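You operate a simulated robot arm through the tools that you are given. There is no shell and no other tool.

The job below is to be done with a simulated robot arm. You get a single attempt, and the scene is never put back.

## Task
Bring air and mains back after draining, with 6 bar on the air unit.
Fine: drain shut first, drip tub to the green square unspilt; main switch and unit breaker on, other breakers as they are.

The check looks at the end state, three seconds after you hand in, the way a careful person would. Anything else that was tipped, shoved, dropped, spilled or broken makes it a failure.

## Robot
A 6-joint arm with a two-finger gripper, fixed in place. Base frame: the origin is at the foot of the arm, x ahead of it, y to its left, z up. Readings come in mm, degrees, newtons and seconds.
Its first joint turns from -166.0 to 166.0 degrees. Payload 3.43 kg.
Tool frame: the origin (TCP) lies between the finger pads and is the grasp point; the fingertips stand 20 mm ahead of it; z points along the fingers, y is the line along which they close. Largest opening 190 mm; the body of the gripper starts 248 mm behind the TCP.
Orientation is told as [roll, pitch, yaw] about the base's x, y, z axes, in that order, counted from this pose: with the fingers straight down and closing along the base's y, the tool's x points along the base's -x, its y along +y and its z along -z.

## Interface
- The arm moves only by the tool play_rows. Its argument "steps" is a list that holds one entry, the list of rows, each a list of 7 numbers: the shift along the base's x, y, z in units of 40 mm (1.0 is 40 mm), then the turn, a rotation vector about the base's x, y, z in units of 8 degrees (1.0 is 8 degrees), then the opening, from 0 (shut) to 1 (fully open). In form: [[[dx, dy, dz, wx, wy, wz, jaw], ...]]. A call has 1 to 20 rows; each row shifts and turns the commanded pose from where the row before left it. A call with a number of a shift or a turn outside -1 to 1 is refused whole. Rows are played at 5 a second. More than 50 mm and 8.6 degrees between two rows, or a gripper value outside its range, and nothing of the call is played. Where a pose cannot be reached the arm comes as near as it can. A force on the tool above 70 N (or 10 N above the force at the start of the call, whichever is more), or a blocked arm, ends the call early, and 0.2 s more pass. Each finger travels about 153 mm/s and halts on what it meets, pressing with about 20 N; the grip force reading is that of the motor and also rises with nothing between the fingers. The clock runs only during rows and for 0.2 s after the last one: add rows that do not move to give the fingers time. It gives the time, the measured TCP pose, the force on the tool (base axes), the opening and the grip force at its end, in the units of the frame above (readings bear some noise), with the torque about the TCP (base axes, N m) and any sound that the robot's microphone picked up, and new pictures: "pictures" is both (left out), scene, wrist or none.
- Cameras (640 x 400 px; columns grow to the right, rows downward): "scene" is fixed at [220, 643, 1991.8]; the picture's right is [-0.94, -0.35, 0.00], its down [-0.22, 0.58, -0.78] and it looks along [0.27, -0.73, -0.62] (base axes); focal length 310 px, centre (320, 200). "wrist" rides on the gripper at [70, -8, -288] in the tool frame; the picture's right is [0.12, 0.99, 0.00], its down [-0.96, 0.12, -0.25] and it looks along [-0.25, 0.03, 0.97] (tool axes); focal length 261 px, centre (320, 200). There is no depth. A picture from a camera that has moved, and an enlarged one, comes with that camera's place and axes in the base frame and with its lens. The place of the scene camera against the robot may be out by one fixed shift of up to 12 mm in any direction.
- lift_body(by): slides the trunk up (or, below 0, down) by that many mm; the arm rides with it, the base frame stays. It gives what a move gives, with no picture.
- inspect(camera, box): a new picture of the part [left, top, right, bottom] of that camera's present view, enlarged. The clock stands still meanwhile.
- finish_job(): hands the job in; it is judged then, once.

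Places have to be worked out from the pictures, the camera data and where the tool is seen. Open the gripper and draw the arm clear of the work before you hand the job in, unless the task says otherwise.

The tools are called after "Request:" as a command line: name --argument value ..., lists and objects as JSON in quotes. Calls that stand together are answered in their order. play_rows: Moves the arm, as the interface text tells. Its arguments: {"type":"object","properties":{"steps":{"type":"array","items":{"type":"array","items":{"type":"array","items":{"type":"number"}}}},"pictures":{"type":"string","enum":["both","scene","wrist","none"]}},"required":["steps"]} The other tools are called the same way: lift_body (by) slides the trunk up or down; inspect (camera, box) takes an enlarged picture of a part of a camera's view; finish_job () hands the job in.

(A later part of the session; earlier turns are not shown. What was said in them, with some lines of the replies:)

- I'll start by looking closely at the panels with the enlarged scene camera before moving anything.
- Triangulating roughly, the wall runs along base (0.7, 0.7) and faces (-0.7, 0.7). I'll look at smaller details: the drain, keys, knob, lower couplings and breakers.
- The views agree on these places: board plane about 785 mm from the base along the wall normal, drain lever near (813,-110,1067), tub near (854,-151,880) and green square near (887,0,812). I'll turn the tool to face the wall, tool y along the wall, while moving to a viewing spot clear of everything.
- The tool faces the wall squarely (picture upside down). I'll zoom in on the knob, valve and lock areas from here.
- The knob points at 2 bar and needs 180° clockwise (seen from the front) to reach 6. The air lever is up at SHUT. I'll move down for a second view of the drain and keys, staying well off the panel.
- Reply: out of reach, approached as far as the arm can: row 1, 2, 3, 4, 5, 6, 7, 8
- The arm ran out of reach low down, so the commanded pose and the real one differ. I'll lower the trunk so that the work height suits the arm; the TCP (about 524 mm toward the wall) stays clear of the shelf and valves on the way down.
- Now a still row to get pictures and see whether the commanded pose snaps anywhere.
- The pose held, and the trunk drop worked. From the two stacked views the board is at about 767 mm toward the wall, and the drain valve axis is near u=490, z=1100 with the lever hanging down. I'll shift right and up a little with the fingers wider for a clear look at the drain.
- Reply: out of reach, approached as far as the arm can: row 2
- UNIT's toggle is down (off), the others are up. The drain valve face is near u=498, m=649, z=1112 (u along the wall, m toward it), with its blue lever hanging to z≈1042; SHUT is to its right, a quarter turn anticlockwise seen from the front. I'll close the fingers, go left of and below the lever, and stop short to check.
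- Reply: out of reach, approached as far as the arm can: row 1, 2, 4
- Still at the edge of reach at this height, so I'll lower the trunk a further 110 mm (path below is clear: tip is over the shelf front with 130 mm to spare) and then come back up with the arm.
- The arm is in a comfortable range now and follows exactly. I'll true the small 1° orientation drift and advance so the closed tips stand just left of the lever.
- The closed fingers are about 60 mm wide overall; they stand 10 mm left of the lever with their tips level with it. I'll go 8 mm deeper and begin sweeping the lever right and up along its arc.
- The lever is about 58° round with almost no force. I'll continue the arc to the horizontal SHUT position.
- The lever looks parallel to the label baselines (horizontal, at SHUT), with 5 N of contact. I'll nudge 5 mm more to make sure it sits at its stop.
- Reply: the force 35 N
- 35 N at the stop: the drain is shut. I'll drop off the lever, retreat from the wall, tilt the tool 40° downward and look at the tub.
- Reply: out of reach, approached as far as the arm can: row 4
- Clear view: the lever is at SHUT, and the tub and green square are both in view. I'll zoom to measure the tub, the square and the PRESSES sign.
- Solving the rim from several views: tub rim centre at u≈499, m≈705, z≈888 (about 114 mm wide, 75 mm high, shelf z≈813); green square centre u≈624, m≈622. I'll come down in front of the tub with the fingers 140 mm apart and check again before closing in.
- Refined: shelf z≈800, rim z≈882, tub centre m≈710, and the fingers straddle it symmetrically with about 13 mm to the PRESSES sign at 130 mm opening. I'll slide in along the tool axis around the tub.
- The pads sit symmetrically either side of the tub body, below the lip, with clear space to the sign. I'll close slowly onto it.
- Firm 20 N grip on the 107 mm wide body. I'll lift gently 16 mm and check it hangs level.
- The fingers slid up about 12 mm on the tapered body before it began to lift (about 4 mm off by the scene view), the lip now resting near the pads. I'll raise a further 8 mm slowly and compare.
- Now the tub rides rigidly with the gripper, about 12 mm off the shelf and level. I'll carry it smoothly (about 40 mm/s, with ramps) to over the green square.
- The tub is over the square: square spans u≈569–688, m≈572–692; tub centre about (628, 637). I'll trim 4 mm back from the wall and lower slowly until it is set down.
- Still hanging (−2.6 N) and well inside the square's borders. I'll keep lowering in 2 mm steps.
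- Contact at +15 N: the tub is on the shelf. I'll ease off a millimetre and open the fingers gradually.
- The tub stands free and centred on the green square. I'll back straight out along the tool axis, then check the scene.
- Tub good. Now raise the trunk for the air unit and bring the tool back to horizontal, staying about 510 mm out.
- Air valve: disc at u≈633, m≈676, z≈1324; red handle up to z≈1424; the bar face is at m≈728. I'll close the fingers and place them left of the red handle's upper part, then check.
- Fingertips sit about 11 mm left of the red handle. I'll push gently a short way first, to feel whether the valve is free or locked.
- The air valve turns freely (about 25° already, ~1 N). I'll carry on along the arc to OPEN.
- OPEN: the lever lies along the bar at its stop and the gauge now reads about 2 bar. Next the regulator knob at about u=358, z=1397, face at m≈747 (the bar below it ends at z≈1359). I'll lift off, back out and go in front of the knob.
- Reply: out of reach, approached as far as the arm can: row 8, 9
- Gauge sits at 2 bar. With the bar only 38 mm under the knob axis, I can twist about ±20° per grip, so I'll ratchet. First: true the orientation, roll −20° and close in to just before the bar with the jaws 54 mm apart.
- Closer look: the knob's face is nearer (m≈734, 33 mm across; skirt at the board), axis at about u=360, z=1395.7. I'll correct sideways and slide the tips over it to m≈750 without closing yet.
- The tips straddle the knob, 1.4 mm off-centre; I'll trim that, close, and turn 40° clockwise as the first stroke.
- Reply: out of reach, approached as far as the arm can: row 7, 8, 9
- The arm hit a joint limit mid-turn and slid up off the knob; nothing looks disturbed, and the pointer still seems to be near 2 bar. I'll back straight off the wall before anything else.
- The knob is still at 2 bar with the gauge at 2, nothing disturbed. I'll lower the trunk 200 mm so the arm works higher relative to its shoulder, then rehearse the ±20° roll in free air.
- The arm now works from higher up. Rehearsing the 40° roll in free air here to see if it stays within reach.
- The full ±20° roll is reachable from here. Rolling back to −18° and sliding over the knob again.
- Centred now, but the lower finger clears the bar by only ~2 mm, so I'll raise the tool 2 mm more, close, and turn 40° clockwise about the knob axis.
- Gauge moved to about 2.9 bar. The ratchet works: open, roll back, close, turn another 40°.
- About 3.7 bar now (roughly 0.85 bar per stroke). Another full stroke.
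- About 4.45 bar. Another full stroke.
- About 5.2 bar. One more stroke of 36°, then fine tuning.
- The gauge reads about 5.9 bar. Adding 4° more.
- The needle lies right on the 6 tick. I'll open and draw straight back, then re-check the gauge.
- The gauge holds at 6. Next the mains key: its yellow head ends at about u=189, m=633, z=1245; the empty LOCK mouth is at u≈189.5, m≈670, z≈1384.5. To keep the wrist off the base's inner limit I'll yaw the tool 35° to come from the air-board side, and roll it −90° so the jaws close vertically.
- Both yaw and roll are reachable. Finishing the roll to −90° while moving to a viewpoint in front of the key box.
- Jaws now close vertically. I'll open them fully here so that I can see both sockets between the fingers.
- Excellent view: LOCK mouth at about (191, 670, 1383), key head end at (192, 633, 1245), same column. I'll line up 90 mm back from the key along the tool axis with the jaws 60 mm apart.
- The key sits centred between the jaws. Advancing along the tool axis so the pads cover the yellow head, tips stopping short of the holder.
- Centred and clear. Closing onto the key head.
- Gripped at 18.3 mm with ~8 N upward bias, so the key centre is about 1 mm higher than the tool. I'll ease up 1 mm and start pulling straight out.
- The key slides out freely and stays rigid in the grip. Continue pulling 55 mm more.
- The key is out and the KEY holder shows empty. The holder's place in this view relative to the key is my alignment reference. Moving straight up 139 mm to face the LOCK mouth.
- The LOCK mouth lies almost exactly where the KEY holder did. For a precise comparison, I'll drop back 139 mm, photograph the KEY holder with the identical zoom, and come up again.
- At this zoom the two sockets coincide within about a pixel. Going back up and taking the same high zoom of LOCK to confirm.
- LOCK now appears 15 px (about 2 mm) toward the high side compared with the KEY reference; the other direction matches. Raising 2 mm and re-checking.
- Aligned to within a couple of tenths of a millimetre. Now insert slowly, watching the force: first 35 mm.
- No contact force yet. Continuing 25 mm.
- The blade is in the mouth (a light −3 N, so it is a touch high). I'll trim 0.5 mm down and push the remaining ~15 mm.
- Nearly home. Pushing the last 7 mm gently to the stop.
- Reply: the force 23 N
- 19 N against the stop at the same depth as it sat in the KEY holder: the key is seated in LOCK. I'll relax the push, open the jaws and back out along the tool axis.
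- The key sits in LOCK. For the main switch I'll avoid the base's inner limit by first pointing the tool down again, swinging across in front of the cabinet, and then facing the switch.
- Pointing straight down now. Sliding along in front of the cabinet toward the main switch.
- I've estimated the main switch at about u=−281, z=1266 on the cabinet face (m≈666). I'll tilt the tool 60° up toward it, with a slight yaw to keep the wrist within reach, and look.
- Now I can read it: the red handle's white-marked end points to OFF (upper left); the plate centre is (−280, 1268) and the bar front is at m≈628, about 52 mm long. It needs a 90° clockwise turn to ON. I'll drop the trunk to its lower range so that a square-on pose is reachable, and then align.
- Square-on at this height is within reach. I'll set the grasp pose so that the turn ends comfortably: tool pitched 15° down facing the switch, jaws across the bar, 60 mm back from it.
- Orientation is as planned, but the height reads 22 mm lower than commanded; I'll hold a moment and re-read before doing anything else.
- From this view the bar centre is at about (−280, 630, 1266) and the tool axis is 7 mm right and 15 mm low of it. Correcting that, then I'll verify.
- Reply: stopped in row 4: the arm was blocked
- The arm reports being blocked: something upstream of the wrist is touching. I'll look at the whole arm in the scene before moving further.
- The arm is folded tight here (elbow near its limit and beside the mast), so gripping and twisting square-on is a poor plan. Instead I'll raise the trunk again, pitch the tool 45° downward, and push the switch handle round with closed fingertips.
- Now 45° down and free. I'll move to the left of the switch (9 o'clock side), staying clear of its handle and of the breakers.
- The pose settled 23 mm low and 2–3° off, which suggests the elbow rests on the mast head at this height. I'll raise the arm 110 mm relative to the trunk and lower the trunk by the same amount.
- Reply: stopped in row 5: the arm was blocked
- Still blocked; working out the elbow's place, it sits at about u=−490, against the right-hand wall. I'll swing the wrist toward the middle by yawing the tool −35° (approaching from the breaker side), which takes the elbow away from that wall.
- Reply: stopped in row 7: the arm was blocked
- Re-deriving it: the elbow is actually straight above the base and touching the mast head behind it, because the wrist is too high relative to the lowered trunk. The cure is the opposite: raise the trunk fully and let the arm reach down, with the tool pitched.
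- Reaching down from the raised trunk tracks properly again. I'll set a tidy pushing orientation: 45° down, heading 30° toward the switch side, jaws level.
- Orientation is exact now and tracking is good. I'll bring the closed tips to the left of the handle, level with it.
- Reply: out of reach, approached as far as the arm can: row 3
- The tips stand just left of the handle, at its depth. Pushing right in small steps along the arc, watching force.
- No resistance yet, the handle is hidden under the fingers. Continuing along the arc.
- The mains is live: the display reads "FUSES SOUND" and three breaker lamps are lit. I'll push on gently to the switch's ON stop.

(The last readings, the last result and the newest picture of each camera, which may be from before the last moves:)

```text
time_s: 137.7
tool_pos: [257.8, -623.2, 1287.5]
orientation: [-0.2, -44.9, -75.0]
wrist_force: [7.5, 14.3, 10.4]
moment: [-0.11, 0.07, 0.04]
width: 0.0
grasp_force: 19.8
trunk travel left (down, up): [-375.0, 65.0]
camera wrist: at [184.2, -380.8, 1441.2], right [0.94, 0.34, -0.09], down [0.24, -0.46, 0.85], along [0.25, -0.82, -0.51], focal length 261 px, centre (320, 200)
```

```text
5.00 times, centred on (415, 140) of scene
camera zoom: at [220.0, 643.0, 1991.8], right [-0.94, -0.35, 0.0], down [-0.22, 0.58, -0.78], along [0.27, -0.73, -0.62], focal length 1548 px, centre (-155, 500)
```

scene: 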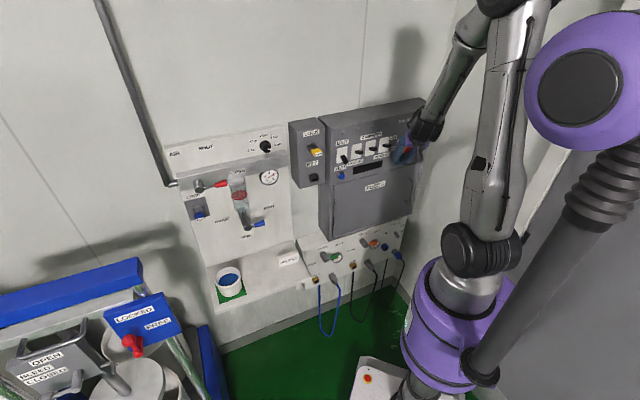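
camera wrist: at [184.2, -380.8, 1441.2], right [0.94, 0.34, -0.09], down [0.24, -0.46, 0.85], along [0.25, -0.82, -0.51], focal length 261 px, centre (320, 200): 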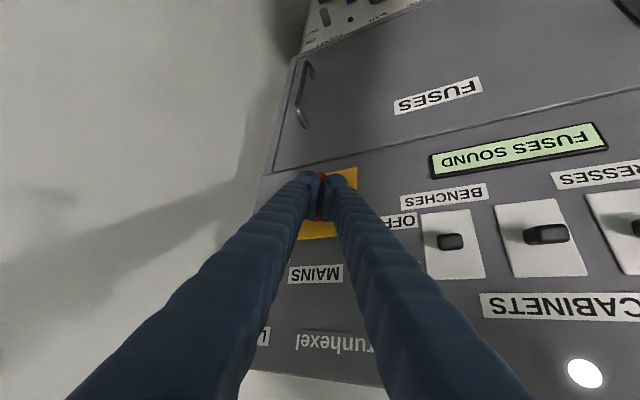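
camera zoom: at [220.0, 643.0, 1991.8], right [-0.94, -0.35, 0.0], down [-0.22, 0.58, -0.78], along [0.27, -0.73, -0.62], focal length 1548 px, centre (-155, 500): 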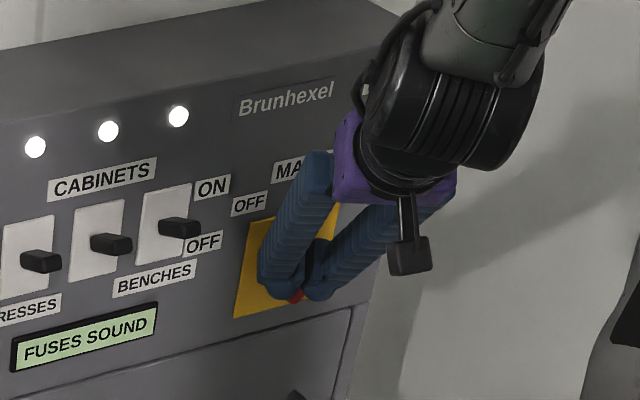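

19 N at the stop. Backing off to the left and outward to see the switch.

Request:
play_rows --steps '[[[0.2, 0.2, 0.1, 0, 0, 0, 0.0], [0.2, 0.2, 0.1, 0, 0, 0, 0.0], [-0.2, 0.5, 0.4, 0, 0, 0, 0.0], [-0.3, 0.5, 0.6, 0, 0, 0, 0.0], [0, 0.2, 0.6, 0, 0, 0, 0.0], [0, 0, 0, 0, 0, 0, 0.0], [0, 0, 0, 0, 0, 0, 0.0]]]'

Request:
inspect --camera "wrist" --box '[220, 60, 480, 260]'

Request:
inspect --camera "scene" --box '[290, 90, 450, 190]'

```text
time_s: 139.3
tool_pos: [253.2, -561.1, 1358.2]
orientation: [-0.2, -44.9, -75.0]
wrist_force: [0.9, -0.1, -0.4]
moment: [0.05, 0.0, 0.04]
width: 0.0
grasp_force: 19.7
trunk travel left (down, up): [-375.0, 65.0]
camera wrist: at [180.9, -319.6, 1513.2], right [0.94, 0.34, -0.09], down [0.24, -0.46, 0.85], along [0.25, -0.82, -0.51], focal length 261 px, centre (320, 200)
```

scene: 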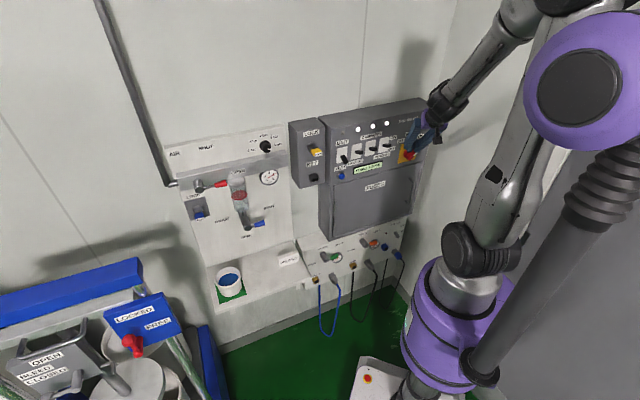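
wrist: 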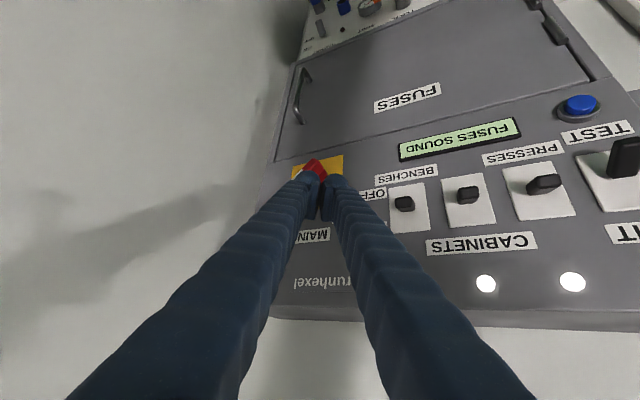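

```text
2.00 times, centred on (350, 160) of wrist
camera zoom: at [180.9, -319.6, 1513.2], right [0.94, 0.34, -0.09], down [0.24, -0.46, 0.85], along [0.25, -0.82, -0.51], focal length 521 px, centre (260, 280)
```

zoom: 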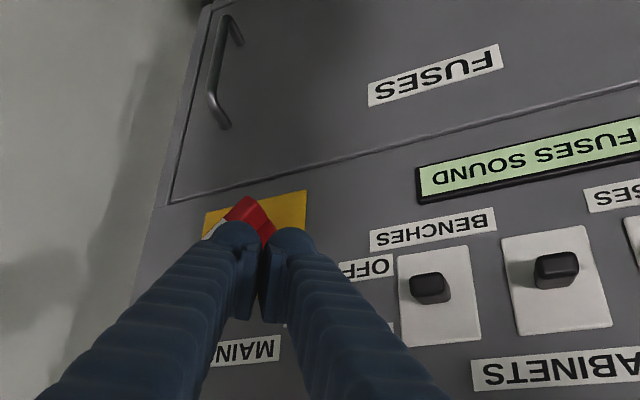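

```text
4.00 times, centred on (370, 140) of scene
camera zoom: at [220.0, 643.0, 1991.8], right [-0.94, -0.35, 0.0], down [-0.22, 0.58, -0.78], along [0.27, -0.73, -0.62], focal length 1239 px, centre (120, 440)
```

zoom: 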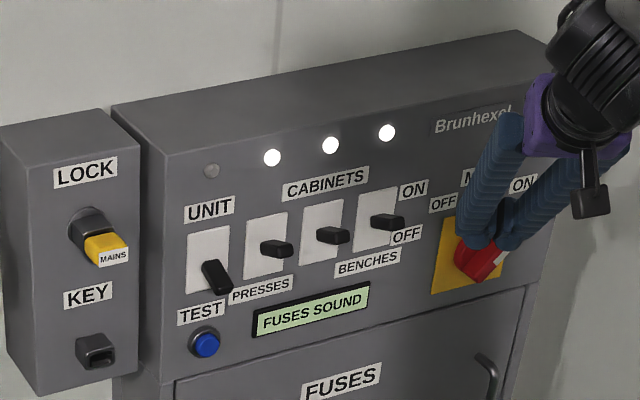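

Main switch is at ON. Next the UNIT breaker (toggle down, at u≈72, z≈1334; the TEST button is below it at z≈1238 and must not be touched). Moving across in front of the cabinet to view it.

Request:
play_rows --steps '[[[0.5, 0.6, 0.3, 0, 0, 0, 0.0], [0.74, 0.82, 0.15, 0, 0, 0, 0.0], [0.74, 0.82, 0.12, 0, 0, 0, 0.0], [0.74, 0.82, 0.12, 0, 0, 0, 0.0], [0.74, 0.82, 0.12, 0, 0, 0, 0.0], [0.74, 0.82, 0.12, 0, 0, 0, 0.0], [0.74, 0.82, 0.12, 0, 0, 0, 0.0], [0, 0, 0, 0, 0, 0, 0.0], [0, 0, 0, 0, 0, 0, 0.0]]]'

Request:
inspect --camera "wrist" --box '[200, 60, 460, 260]'

```text
time_s: 141.3
tool_pos: [449.7, -337.0, 1400.7]
orientation: [-0.3, -45.0, -75.0]
wrist_force: [0.2, 0.1, 0.5]
moment: [-0.02, 0.01, -0.03]
width: 0.0
grasp_force: 19.9
trunk travel left (down, up): [-375.0, 65.0]
camera wrist: at [376.4, -96.0, 1554.2], right [0.94, 0.34, -0.09], down [0.24, -0.46, 0.85], along [0.25, -0.82, -0.51], focal length 261 px, centre (320, 200)
```

scene: 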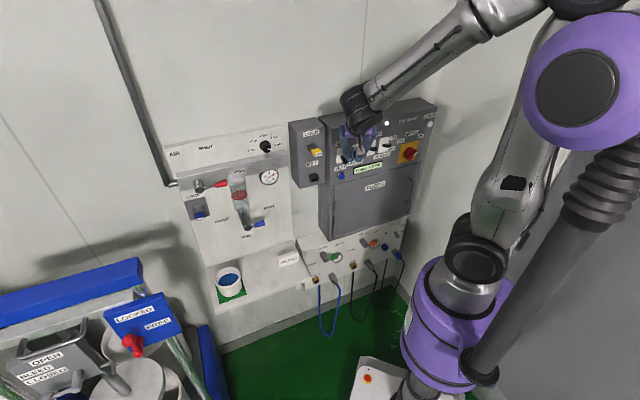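
wrist: 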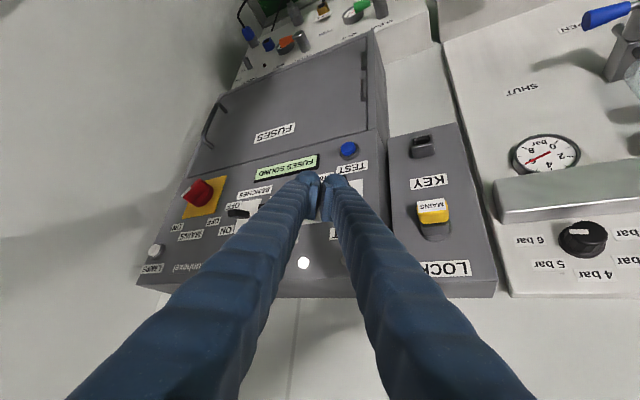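

```text
2.00 times, centred on (330, 160) of wrist
camera zoom: at [376.4, -96.0, 1554.2], right [0.94, 0.34, -0.09], down [0.24, -0.46, 0.85], along [0.25, -0.82, -0.51], focal length 521 px, centre (300, 280)
```

zoom: 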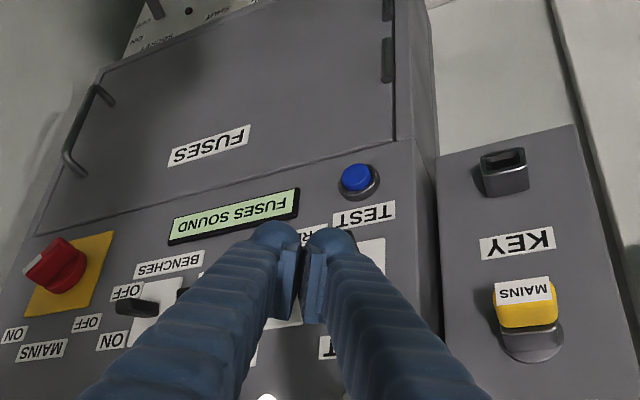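

The fingers hide the UNIT toggle; I'll open them here (well clear of everything) for one look.

Request:
play_rows --steps '[[[0, 0, 0, 0, 0, 0, 0.4], [0, 0, 0, 0, 0, 0, 0.7], [0, 0, 0, 0, 0, 0, 0.7]]]' --pictures "none"

Request:
inspect --camera "wrist" --box '[240, 130, 420, 270]'

```text
time_s: 142.1
tool_pos: [449.3, -337.6, 1399.8]
orientation: [-0.3, -44.8, -74.8]
wrist_force: [-0.5, 0.2, -0.2]
moment: [0.01, 0.01, -0.03]
width: 133.1
grasp_force: 0.1
trunk travel left (down, up): [-375.0, 65.0]
```

```text
2.86 times, centred on (330, 200) of wrist
camera zoom: at [375.7, -96.1, 1554.3], right [0.94, 0.34, -0.09], down [0.24, -0.46, 0.85], along [0.25, -0.82, -0.51], focal length 745 px, centre (291, 200)
```

zoom: 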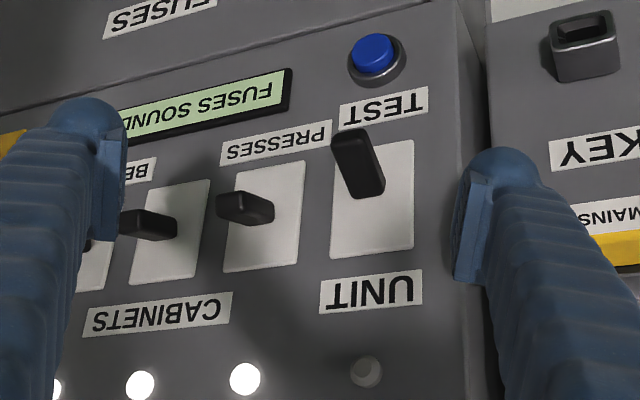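

Clear view: UNIT's toggle is down with its tip at about (72, 627, 1327); TEST sits well below at z≈1248. I'll close the fingers, go down in front, and check before sliding under the toggle.

Request:
play_rows --steps '[[[0, 0, 0, 0, 0, 0, 0.3], [0, 0, 0, 0, 0, 0, 0.0], [0.03, -0.03, -0.865, 0, 0, 0, 0.0], [0.04, -0.04, -0.865, 0, 0, 0, 0.0], [0.04, -0.04, -0.865, 0, 0, 0, 0.0], [0, 0, 0, 0, 0, 0, 0.0], [0, 0, 0, 0, 0, 0, 0.0]]]'

Request:
inspect --camera "wrist" --box '[220, 100, 440, 260]'

Request:
inspect --camera "scene" --box '[310, 110, 410, 190]'

```text
time_s: 143.7
tool_pos: [457.2, -343.5, 1297.0]
orientation: [-0.3, -45.0, -74.9]
wrist_force: [-1.2, 0.2, 0.5]
moment: [-0.02, 0.07, -0.07]
width: 0.0
grasp_force: 20.1
trunk travel left (down, up): [-375.0, 65.0]
camera wrist: at [384.0, -102.2, 1451.0], right [0.94, 0.34, -0.09], down [0.24, -0.46, 0.85], along [0.25, -0.82, -0.51], focal length 261 px, centre (320, 200)
```

scene: 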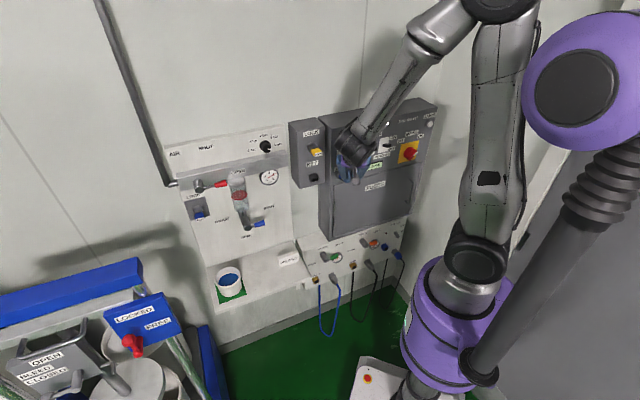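
wrist: 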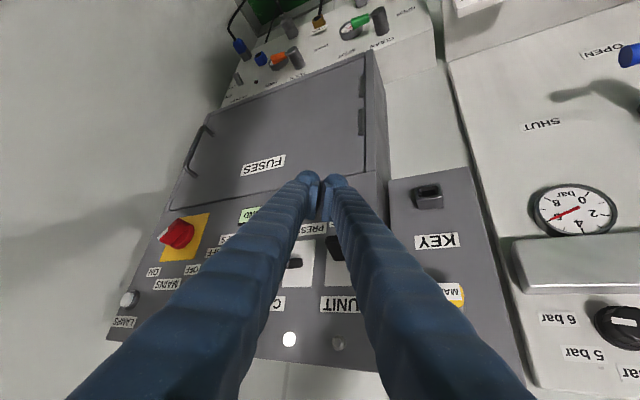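

```text
2.50 times, centred on (330, 180) of wrist
camera zoom: at [384.0, -102.2, 1451.0], right [0.94, 0.34, -0.09], down [0.24, -0.46, 0.85], along [0.25, -0.82, -0.51], focal length 652 px, centre (295, 250)
```

zoom: 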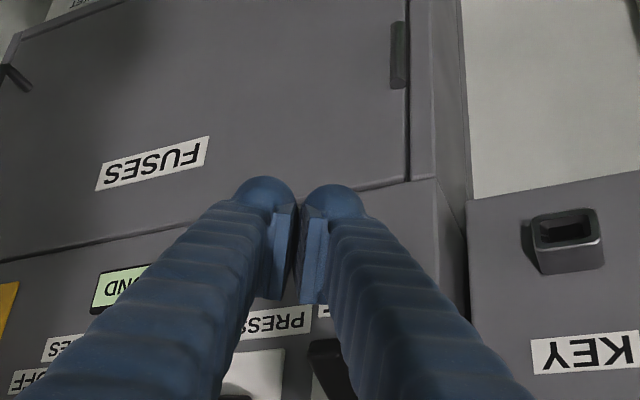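

```text
5.00 times, centred on (360, 150) of scene
camera zoom: at [220.0, 643.0, 1991.8], right [-0.94, -0.35, 0.0], down [-0.22, 0.58, -0.78], along [0.27, -0.73, -0.62], focal length 1548 px, centre (120, 450)
```

zoom: 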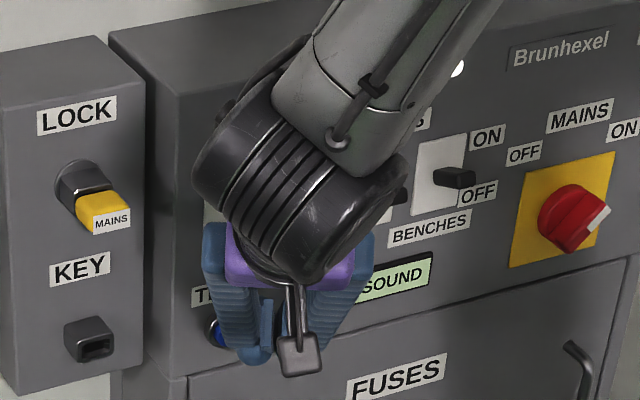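

The main switch's white mark now points to ON. The tips are level just below the UNIT toggle; sliding forward beneath it.

Request:
play_rows --steps '[[[0.28, -0.28, 0, 0, 0, 0, 0.0], [0.28, -0.28, 0, 0, 0, 0, 0.0], [0.28, -0.28, 0, 0, 0, 0, 0.0], [0, 0, 0, 0, 0, 0, 0.0]]]' --pictures "wrist"

Request:
inspect --camera "wrist" --box '[220, 100, 440, 260]'

Request:
inspect --camera "scene" --box '[310, 110, 410, 190]'

```text
time_s: 144.7
tool_pos: [488.0, -376.8, 1295.6]
orientation: [-0.2, -44.9, -75.0]
wrist_force: [0.5, -0.6, -0.4]
moment: [0.03, -0.02, 0.07]
width: 0.0
grasp_force: 19.7
trunk travel left (down, up): [-375.0, 65.0]
camera wrist: at [415.1, -136.2, 1450.6], right [0.94, 0.34, -0.09], down [0.24, -0.46, 0.85], along [0.25, -0.82, -0.51], focal length 261 px, centre (320, 200)
```

wrist: 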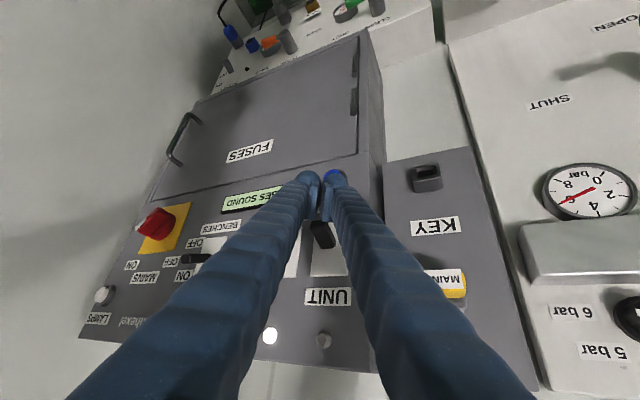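

```text
2.50 times, centred on (330, 180) of wrist
camera zoom: at [415.1, -136.2, 1450.6], right [0.94, 0.34, -0.09], down [0.24, -0.46, 0.85], along [0.25, -0.82, -0.51], focal length 652 px, centre (295, 250)
```

zoom: 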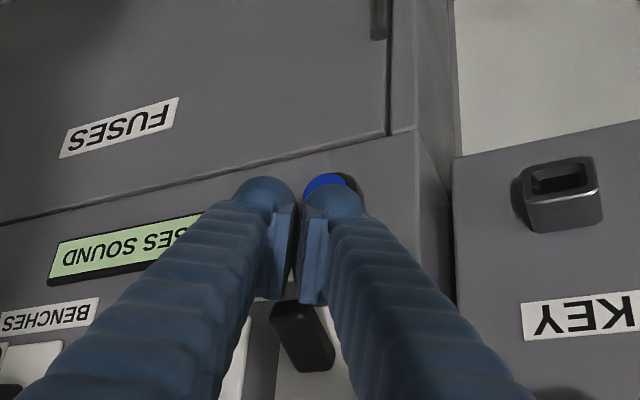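

```text
5.00 times, centred on (360, 150) of scene
camera zoom: at [220.0, 643.0, 1991.8], right [-0.94, -0.35, 0.0], down [-0.22, 0.58, -0.78], along [0.27, -0.73, -0.62], focal length 1548 px, centre (120, 450)
```

zoom: 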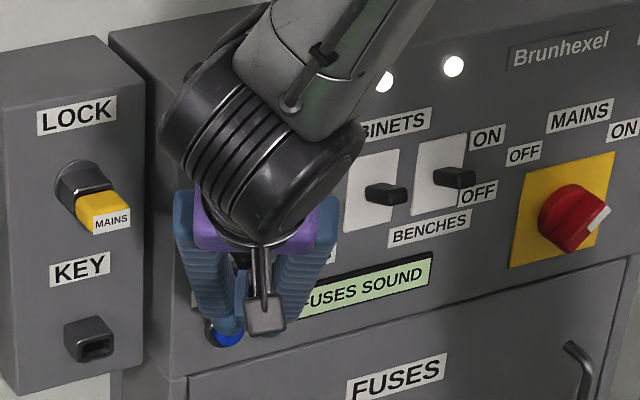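

The toggle tip lies just above the fingertips' upper surface. Raising slowly to flip it up.

Request:
play_rows --steps '[[[0.02, -0.02, 0.12, 0, 0, 0, 0.0], [0.02, -0.02, 0.12, 0, 0, 0, 0.0], [0, 0, 0.12, 0, 0, 0, 0.0], [0, 0, 0.12, 0, 0, 0, 0.0], [0, 0, 0.12, 0, 0, 0, 0.0], [0, 0, 0, 0, 0, 0, 0.0]]]' --pictures "wrist"

Request:
inspect --camera "wrist" --box '[220, 100, 440, 260]'

Request:
inspect --camera "scene" --box '[310, 110, 410, 190]'

```text
time_s: 146.1
tool_pos: [490.8, -379.8, 1319.3]
orientation: [-0.3, -44.9, -75.1]
wrist_force: [-0.4, -0.9, -0.6]
moment: [-0.01, 0.0, 0.0]
width: 0.2
grasp_force: 20.0
trunk travel left (down, up): [-375.0, 65.0]
camera wrist: at [417.2, -136.9, 1474.3], right [0.94, 0.34, -0.09], down [0.24, -0.46, 0.85], along [0.25, -0.82, -0.51], focal length 261 px, centre (320, 200)
```

wrist: 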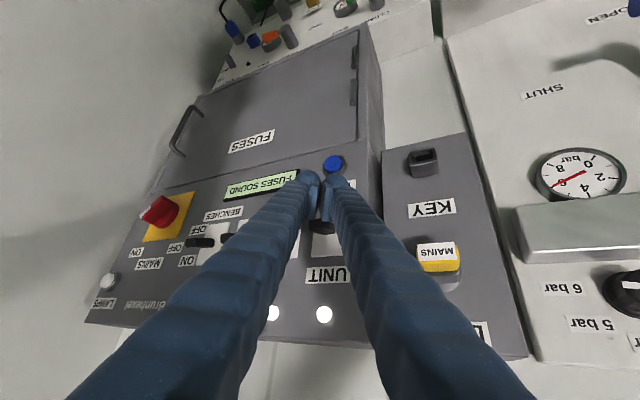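

```text
2.50 times, centred on (330, 180) of wrist
camera zoom: at [417.2, -136.9, 1474.3], right [0.94, 0.34, -0.09], down [0.24, -0.46, 0.85], along [0.25, -0.82, -0.51], focal length 652 px, centre (295, 250)
```

zoom: 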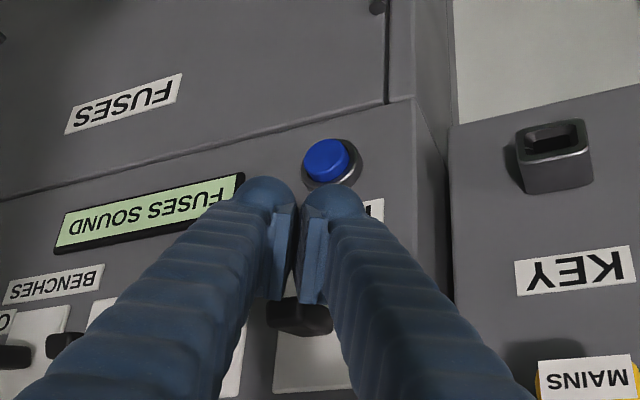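

```text
5.00 times, centred on (360, 150) of scene
camera zoom: at [220.0, 643.0, 1991.8], right [-0.94, -0.35, 0.0], down [-0.22, 0.58, -0.78], along [0.27, -0.73, -0.62], focal length 1548 px, centre (120, 450)
```

zoom: 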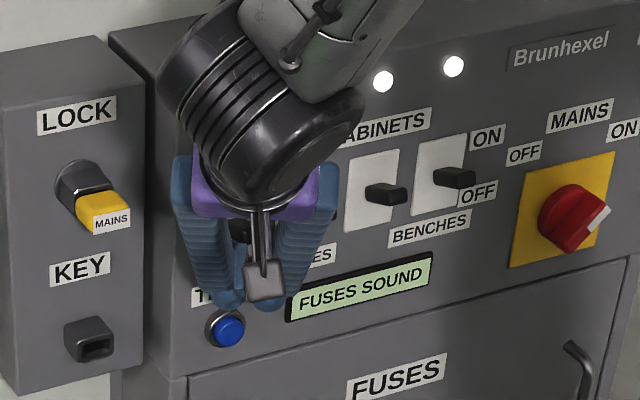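

The UNIT lamp has lit. I'll carry the toggle the rest of the way to its ON stop.

Request:
play_rows --steps '[[[0, 0, 0.1, 0, 0, 0, 0.0], [0, 0, 0.1, 0, 0, 0, 0.0], [0, 0, 0.1, 0, 0, 0, 0.0], [0, 0, 0.05, 0, 0, 0, 0.0], [0, 0, 0, 0, 0, 0, 0.0]]]' --pictures "wrist"

Request:
inspect --camera "wrist" --box '[220, 100, 440, 260]'

```text
time_s: 147.2
tool_pos: [486.7, -374.2, 1329.0]
orientation: [-0.7, -44.2, -74.6]
wrist_force: [0.3, 9.7, -20.3]
moment: [0.19, 0.19, 0.37]
width: 0.0
grasp_force: 20.1
trunk travel left (down, up): [-375.0, 65.0]
stopped in row 5: the force on the tool passed its limit at 73 N (the readings are from after the stop); the commanded pose is now the measured one
camera wrist: at [415.8, -134.3, 1485.6], right [0.94, 0.34, -0.09], down [0.25, -0.47, 0.85], along [0.24, -0.82, -0.52], focal length 261 px, centre (320, 200)
```

wrist: 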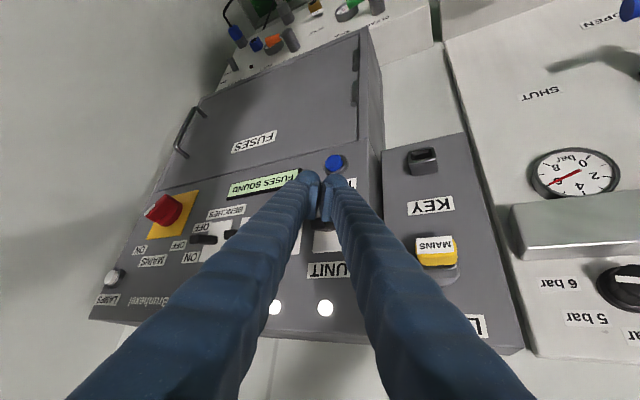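

```text
2.50 times, centred on (330, 180) of wrist
camera zoom: at [415.8, -134.3, 1485.6], right [0.94, 0.34, -0.09], down [0.25, -0.47, 0.85], along [0.24, -0.82, -0.52], focal length 652 px, centre (295, 250)
```

zoom: 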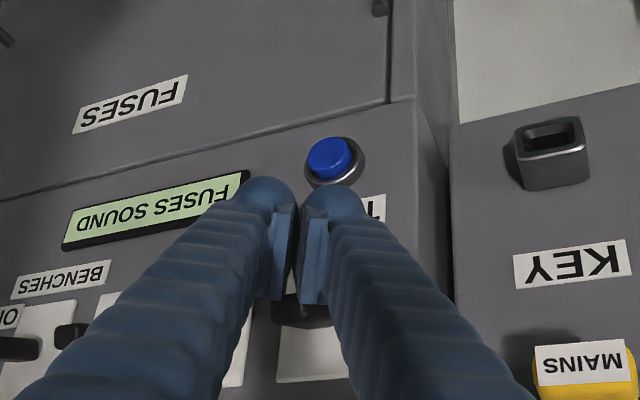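

It reached the stop (brief 73 N). Easing down off it, then out along −m.

Request:
play_rows --steps '[[[0, 0, -0.2, 0, 0, 0, 0.0], [0, 0, -0.2, 0, 0, 0, 0.0], [-0.3, 0.3, -0.1, 0, 0, 0, 0.0], [-0.5, 0.5, 0, 0, 0, 0, 0.0], [-0.4, 0.4, 0.2, 0, 0, 0, 0.0], [0, 0, 0, 0, 0, 0, 0.4], [0, 0, 0, 0, 0, 0, 0.7]]]'

Request:
inspect --camera "wrist" --box '[200, 100, 460, 280]'

Request:
inspect --camera "scene" --box '[290, 100, 450, 200]'

```text
time_s: 148.8
tool_pos: [438.0, -327.3, 1318.2]
orientation: [-0.6, -44.3, -74.9]
wrist_force: [-0.2, -0.7, -0.5]
moment: [0.01, -0.03, 0.02]
width: 133.0
grasp_force: 0.0
trunk travel left (down, up): [-375.0, 65.0]
camera wrist: at [365.7, -86.5, 1474.6], right [0.94, 0.34, -0.09], down [0.25, -0.47, 0.85], along [0.24, -0.82, -0.52], focal length 261 px, centre (320, 200)
```

scene: 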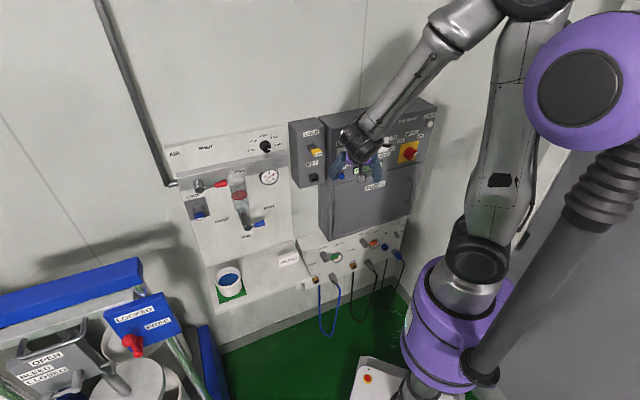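
wrist: 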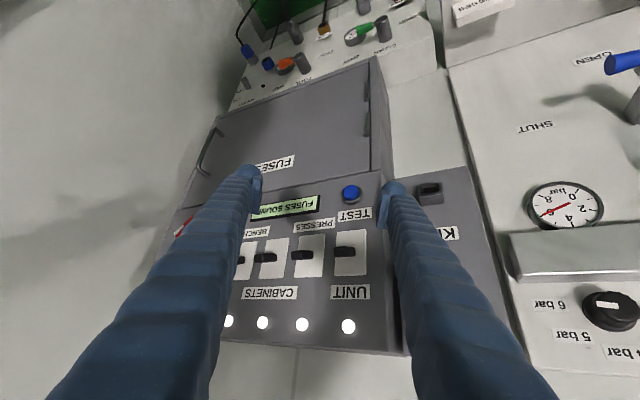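

```text
2.22 times, centred on (330, 190) of wrist
camera zoom: at [365.7, -86.5, 1474.6], right [0.94, 0.34, -0.09], down [0.25, -0.47, 0.85], along [0.24, -0.82, -0.52], focal length 579 px, centre (298, 222)
```

zoom: 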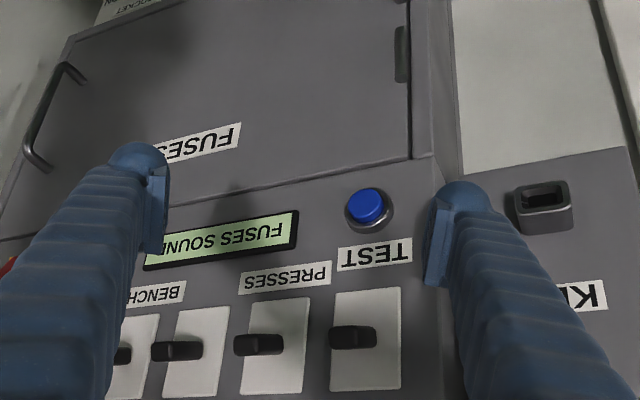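

```text
4.00 times, centred on (370, 150) of scene
camera zoom: at [220.0, 643.0, 1991.8], right [-0.94, -0.35, 0.0], down [-0.22, 0.58, -0.78], along [0.27, -0.73, -0.62], focal length 1239 px, centre (120, 400)
```

zoom: 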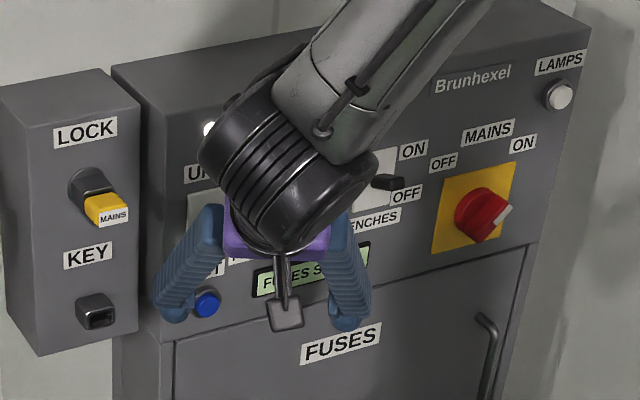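

All four breaker lamps are lit and UNIT's toggle matches the others. I'll draw the arm up and back, clear of the work, and inspect everything.

Request:
play_rows --steps '[[[-0.3, 0.3, 0.4, 0, 0, 0, 0.7], [-0.2, 0.2, 0.8, 0, 0, 0, 0.7], [0, 0, 0.9, 0, 0, 0, 0.7], [0, 0, 0.9, 0, 0, 0, 0.7], [0, 0, 0.9, 0, 0, 0, 0.7], [0, 0, 0.9, 0, 0, 0, 0.7], [0, 0, 0.5, 0, 0, 0, 0.7], [0, 0, 0, 0, 0, 0, 0.7], [0, 0, 0, 0, 0, 0, 0.7]]]'

Request:
inspect --camera "scene" --box '[160, 110, 320, 210]'

Request:
inspect --camera "scene" --box '[290, 90, 450, 190]'

Request:
inspect --camera "scene" --box '[190, 190, 350, 310]'

Request:
inspect --camera "scene" --box '[240, 140, 300, 190]'

```text
time_s: 150.8
tool_pos: [418.1, -306.5, 1532.0]
orientation: [-0.6, -44.4, -74.8]
wrist_force: [0.1, 0.8, -0.5]
moment: [0.03, -0.01, 0.0]
width: 132.9
grasp_force: 0.0
trunk travel left (down, up): [-375.0, 65.0]
camera wrist: at [346.1, -66.2, 1688.1], right [0.94, 0.34, -0.09], down [0.25, -0.47, 0.85], along [0.24, -0.82, -0.52], focal length 261 px, centre (320, 200)
```

scene: 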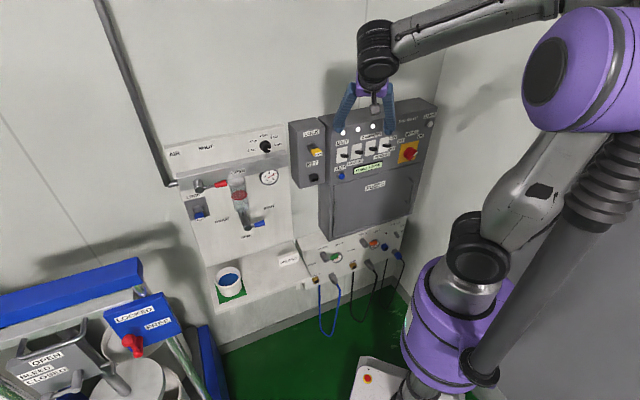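
wrist: 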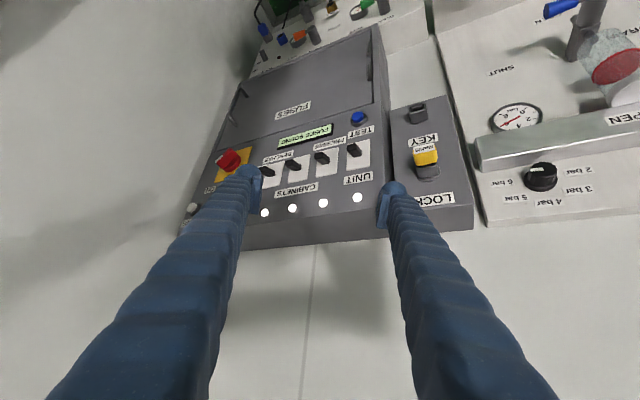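

```text
4.00 times, centred on (240, 160) of scene
camera zoom: at [220.0, 643.0, 1991.8], right [-0.94, -0.35, 0.0], down [-0.22, 0.58, -0.78], along [0.27, -0.73, -0.62], focal length 1239 px, centre (640, 360)
```

zoom: 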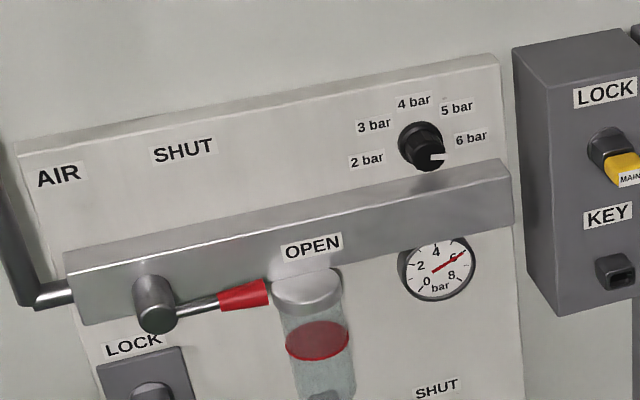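

```text
4.00 times, centred on (370, 140) of scene
camera zoom: at [220.0, 643.0, 1991.8], right [-0.94, -0.35, 0.0], down [-0.22, 0.58, -0.78], along [0.27, -0.73, -0.62], focal length 1239 px, centre (120, 440)
```

zoom: 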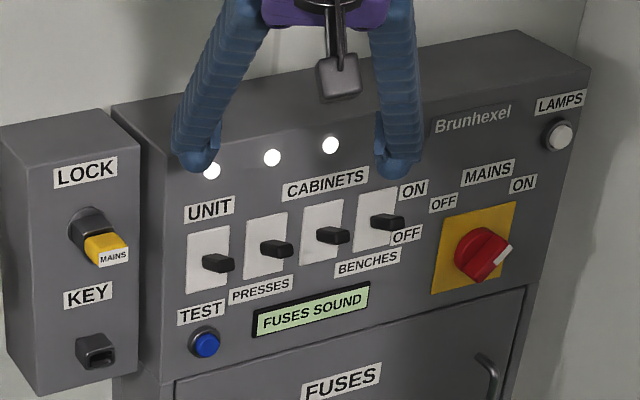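

```text
3.33 times, centred on (270, 250) of scene
camera zoom: at [220.0, 643.0, 1991.8], right [-0.94, -0.35, 0.0], down [-0.22, 0.58, -0.78], along [0.27, -0.73, -0.62], focal length 1032 px, centre (487, 33)
```

zoom: 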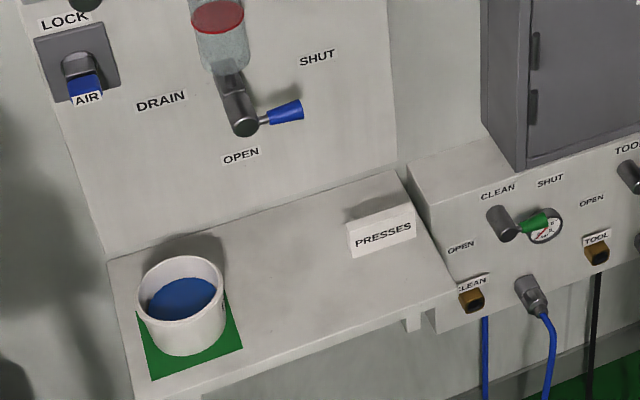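

```text
8.00 times, centred on (270, 165) of scene
camera zoom: at [220.0, 643.0, 1991.8], right [-0.94, -0.35, 0.0], down [-0.22, 0.58, -0.78], along [0.27, -0.73, -0.62], focal length 2478 px, centre (720, 480)
```

zoom: 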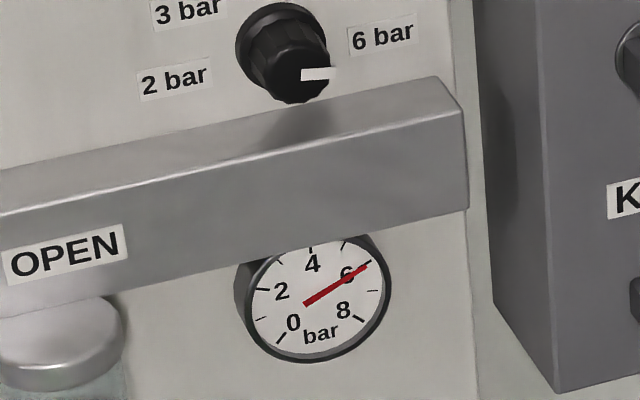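

Everything checks out:
- **Drain:** at SHUT.
- **Tub:** upright with its water, on the green square.
- **Air:** valve at OPEN, gauge on 6.
- **Mains:** key in LOCK, main switch at ON, display "FUSES SOUND".
- **Breakers:** UNIT is up and the other three are unchanged.

The gripper is open and clear of the work, so I'm handing in.

Request:
finish_job

```text
The job is handed in.
```

I handed the job in with air and mains both back on and 6 bar on the air unit. The checker's verdict hasn't come back.

| Item | State at hand-in |
|---|---|
| Drain | Shut first, before anything else was touched |
| Drip tub | Upright on the green square, no spill seen in the pictures |
| Air valve | Open, gauge needle on 6 bar |
| Main switch | On, display reads "FUSES SOUND" |
| Unit breaker | On, lamp lit |
| Other three breakers | Not touched, still on |

- **Mains key:** I moved it from the KEY holder to LOCK before turning the main switch. I never tried the switch without it, so I can't say whether it was needed. The key is still in LOCK.
- **Regulator knob:** on my first try the arm hit a joint limit and slid off the knob. The knob stayed at 2 bar, and I set it to 6 bar in later strokes.
- **Arm near the main switch:** it was blocked several times there, most likely by its elbow touching the mast behind the base. I saw no damage from it.
- **Unit breaker:** the toggle took a brief 73 N push when it reached its stop.

The gripper is open and clear of the work, about 150 mm out from the cabinet front.
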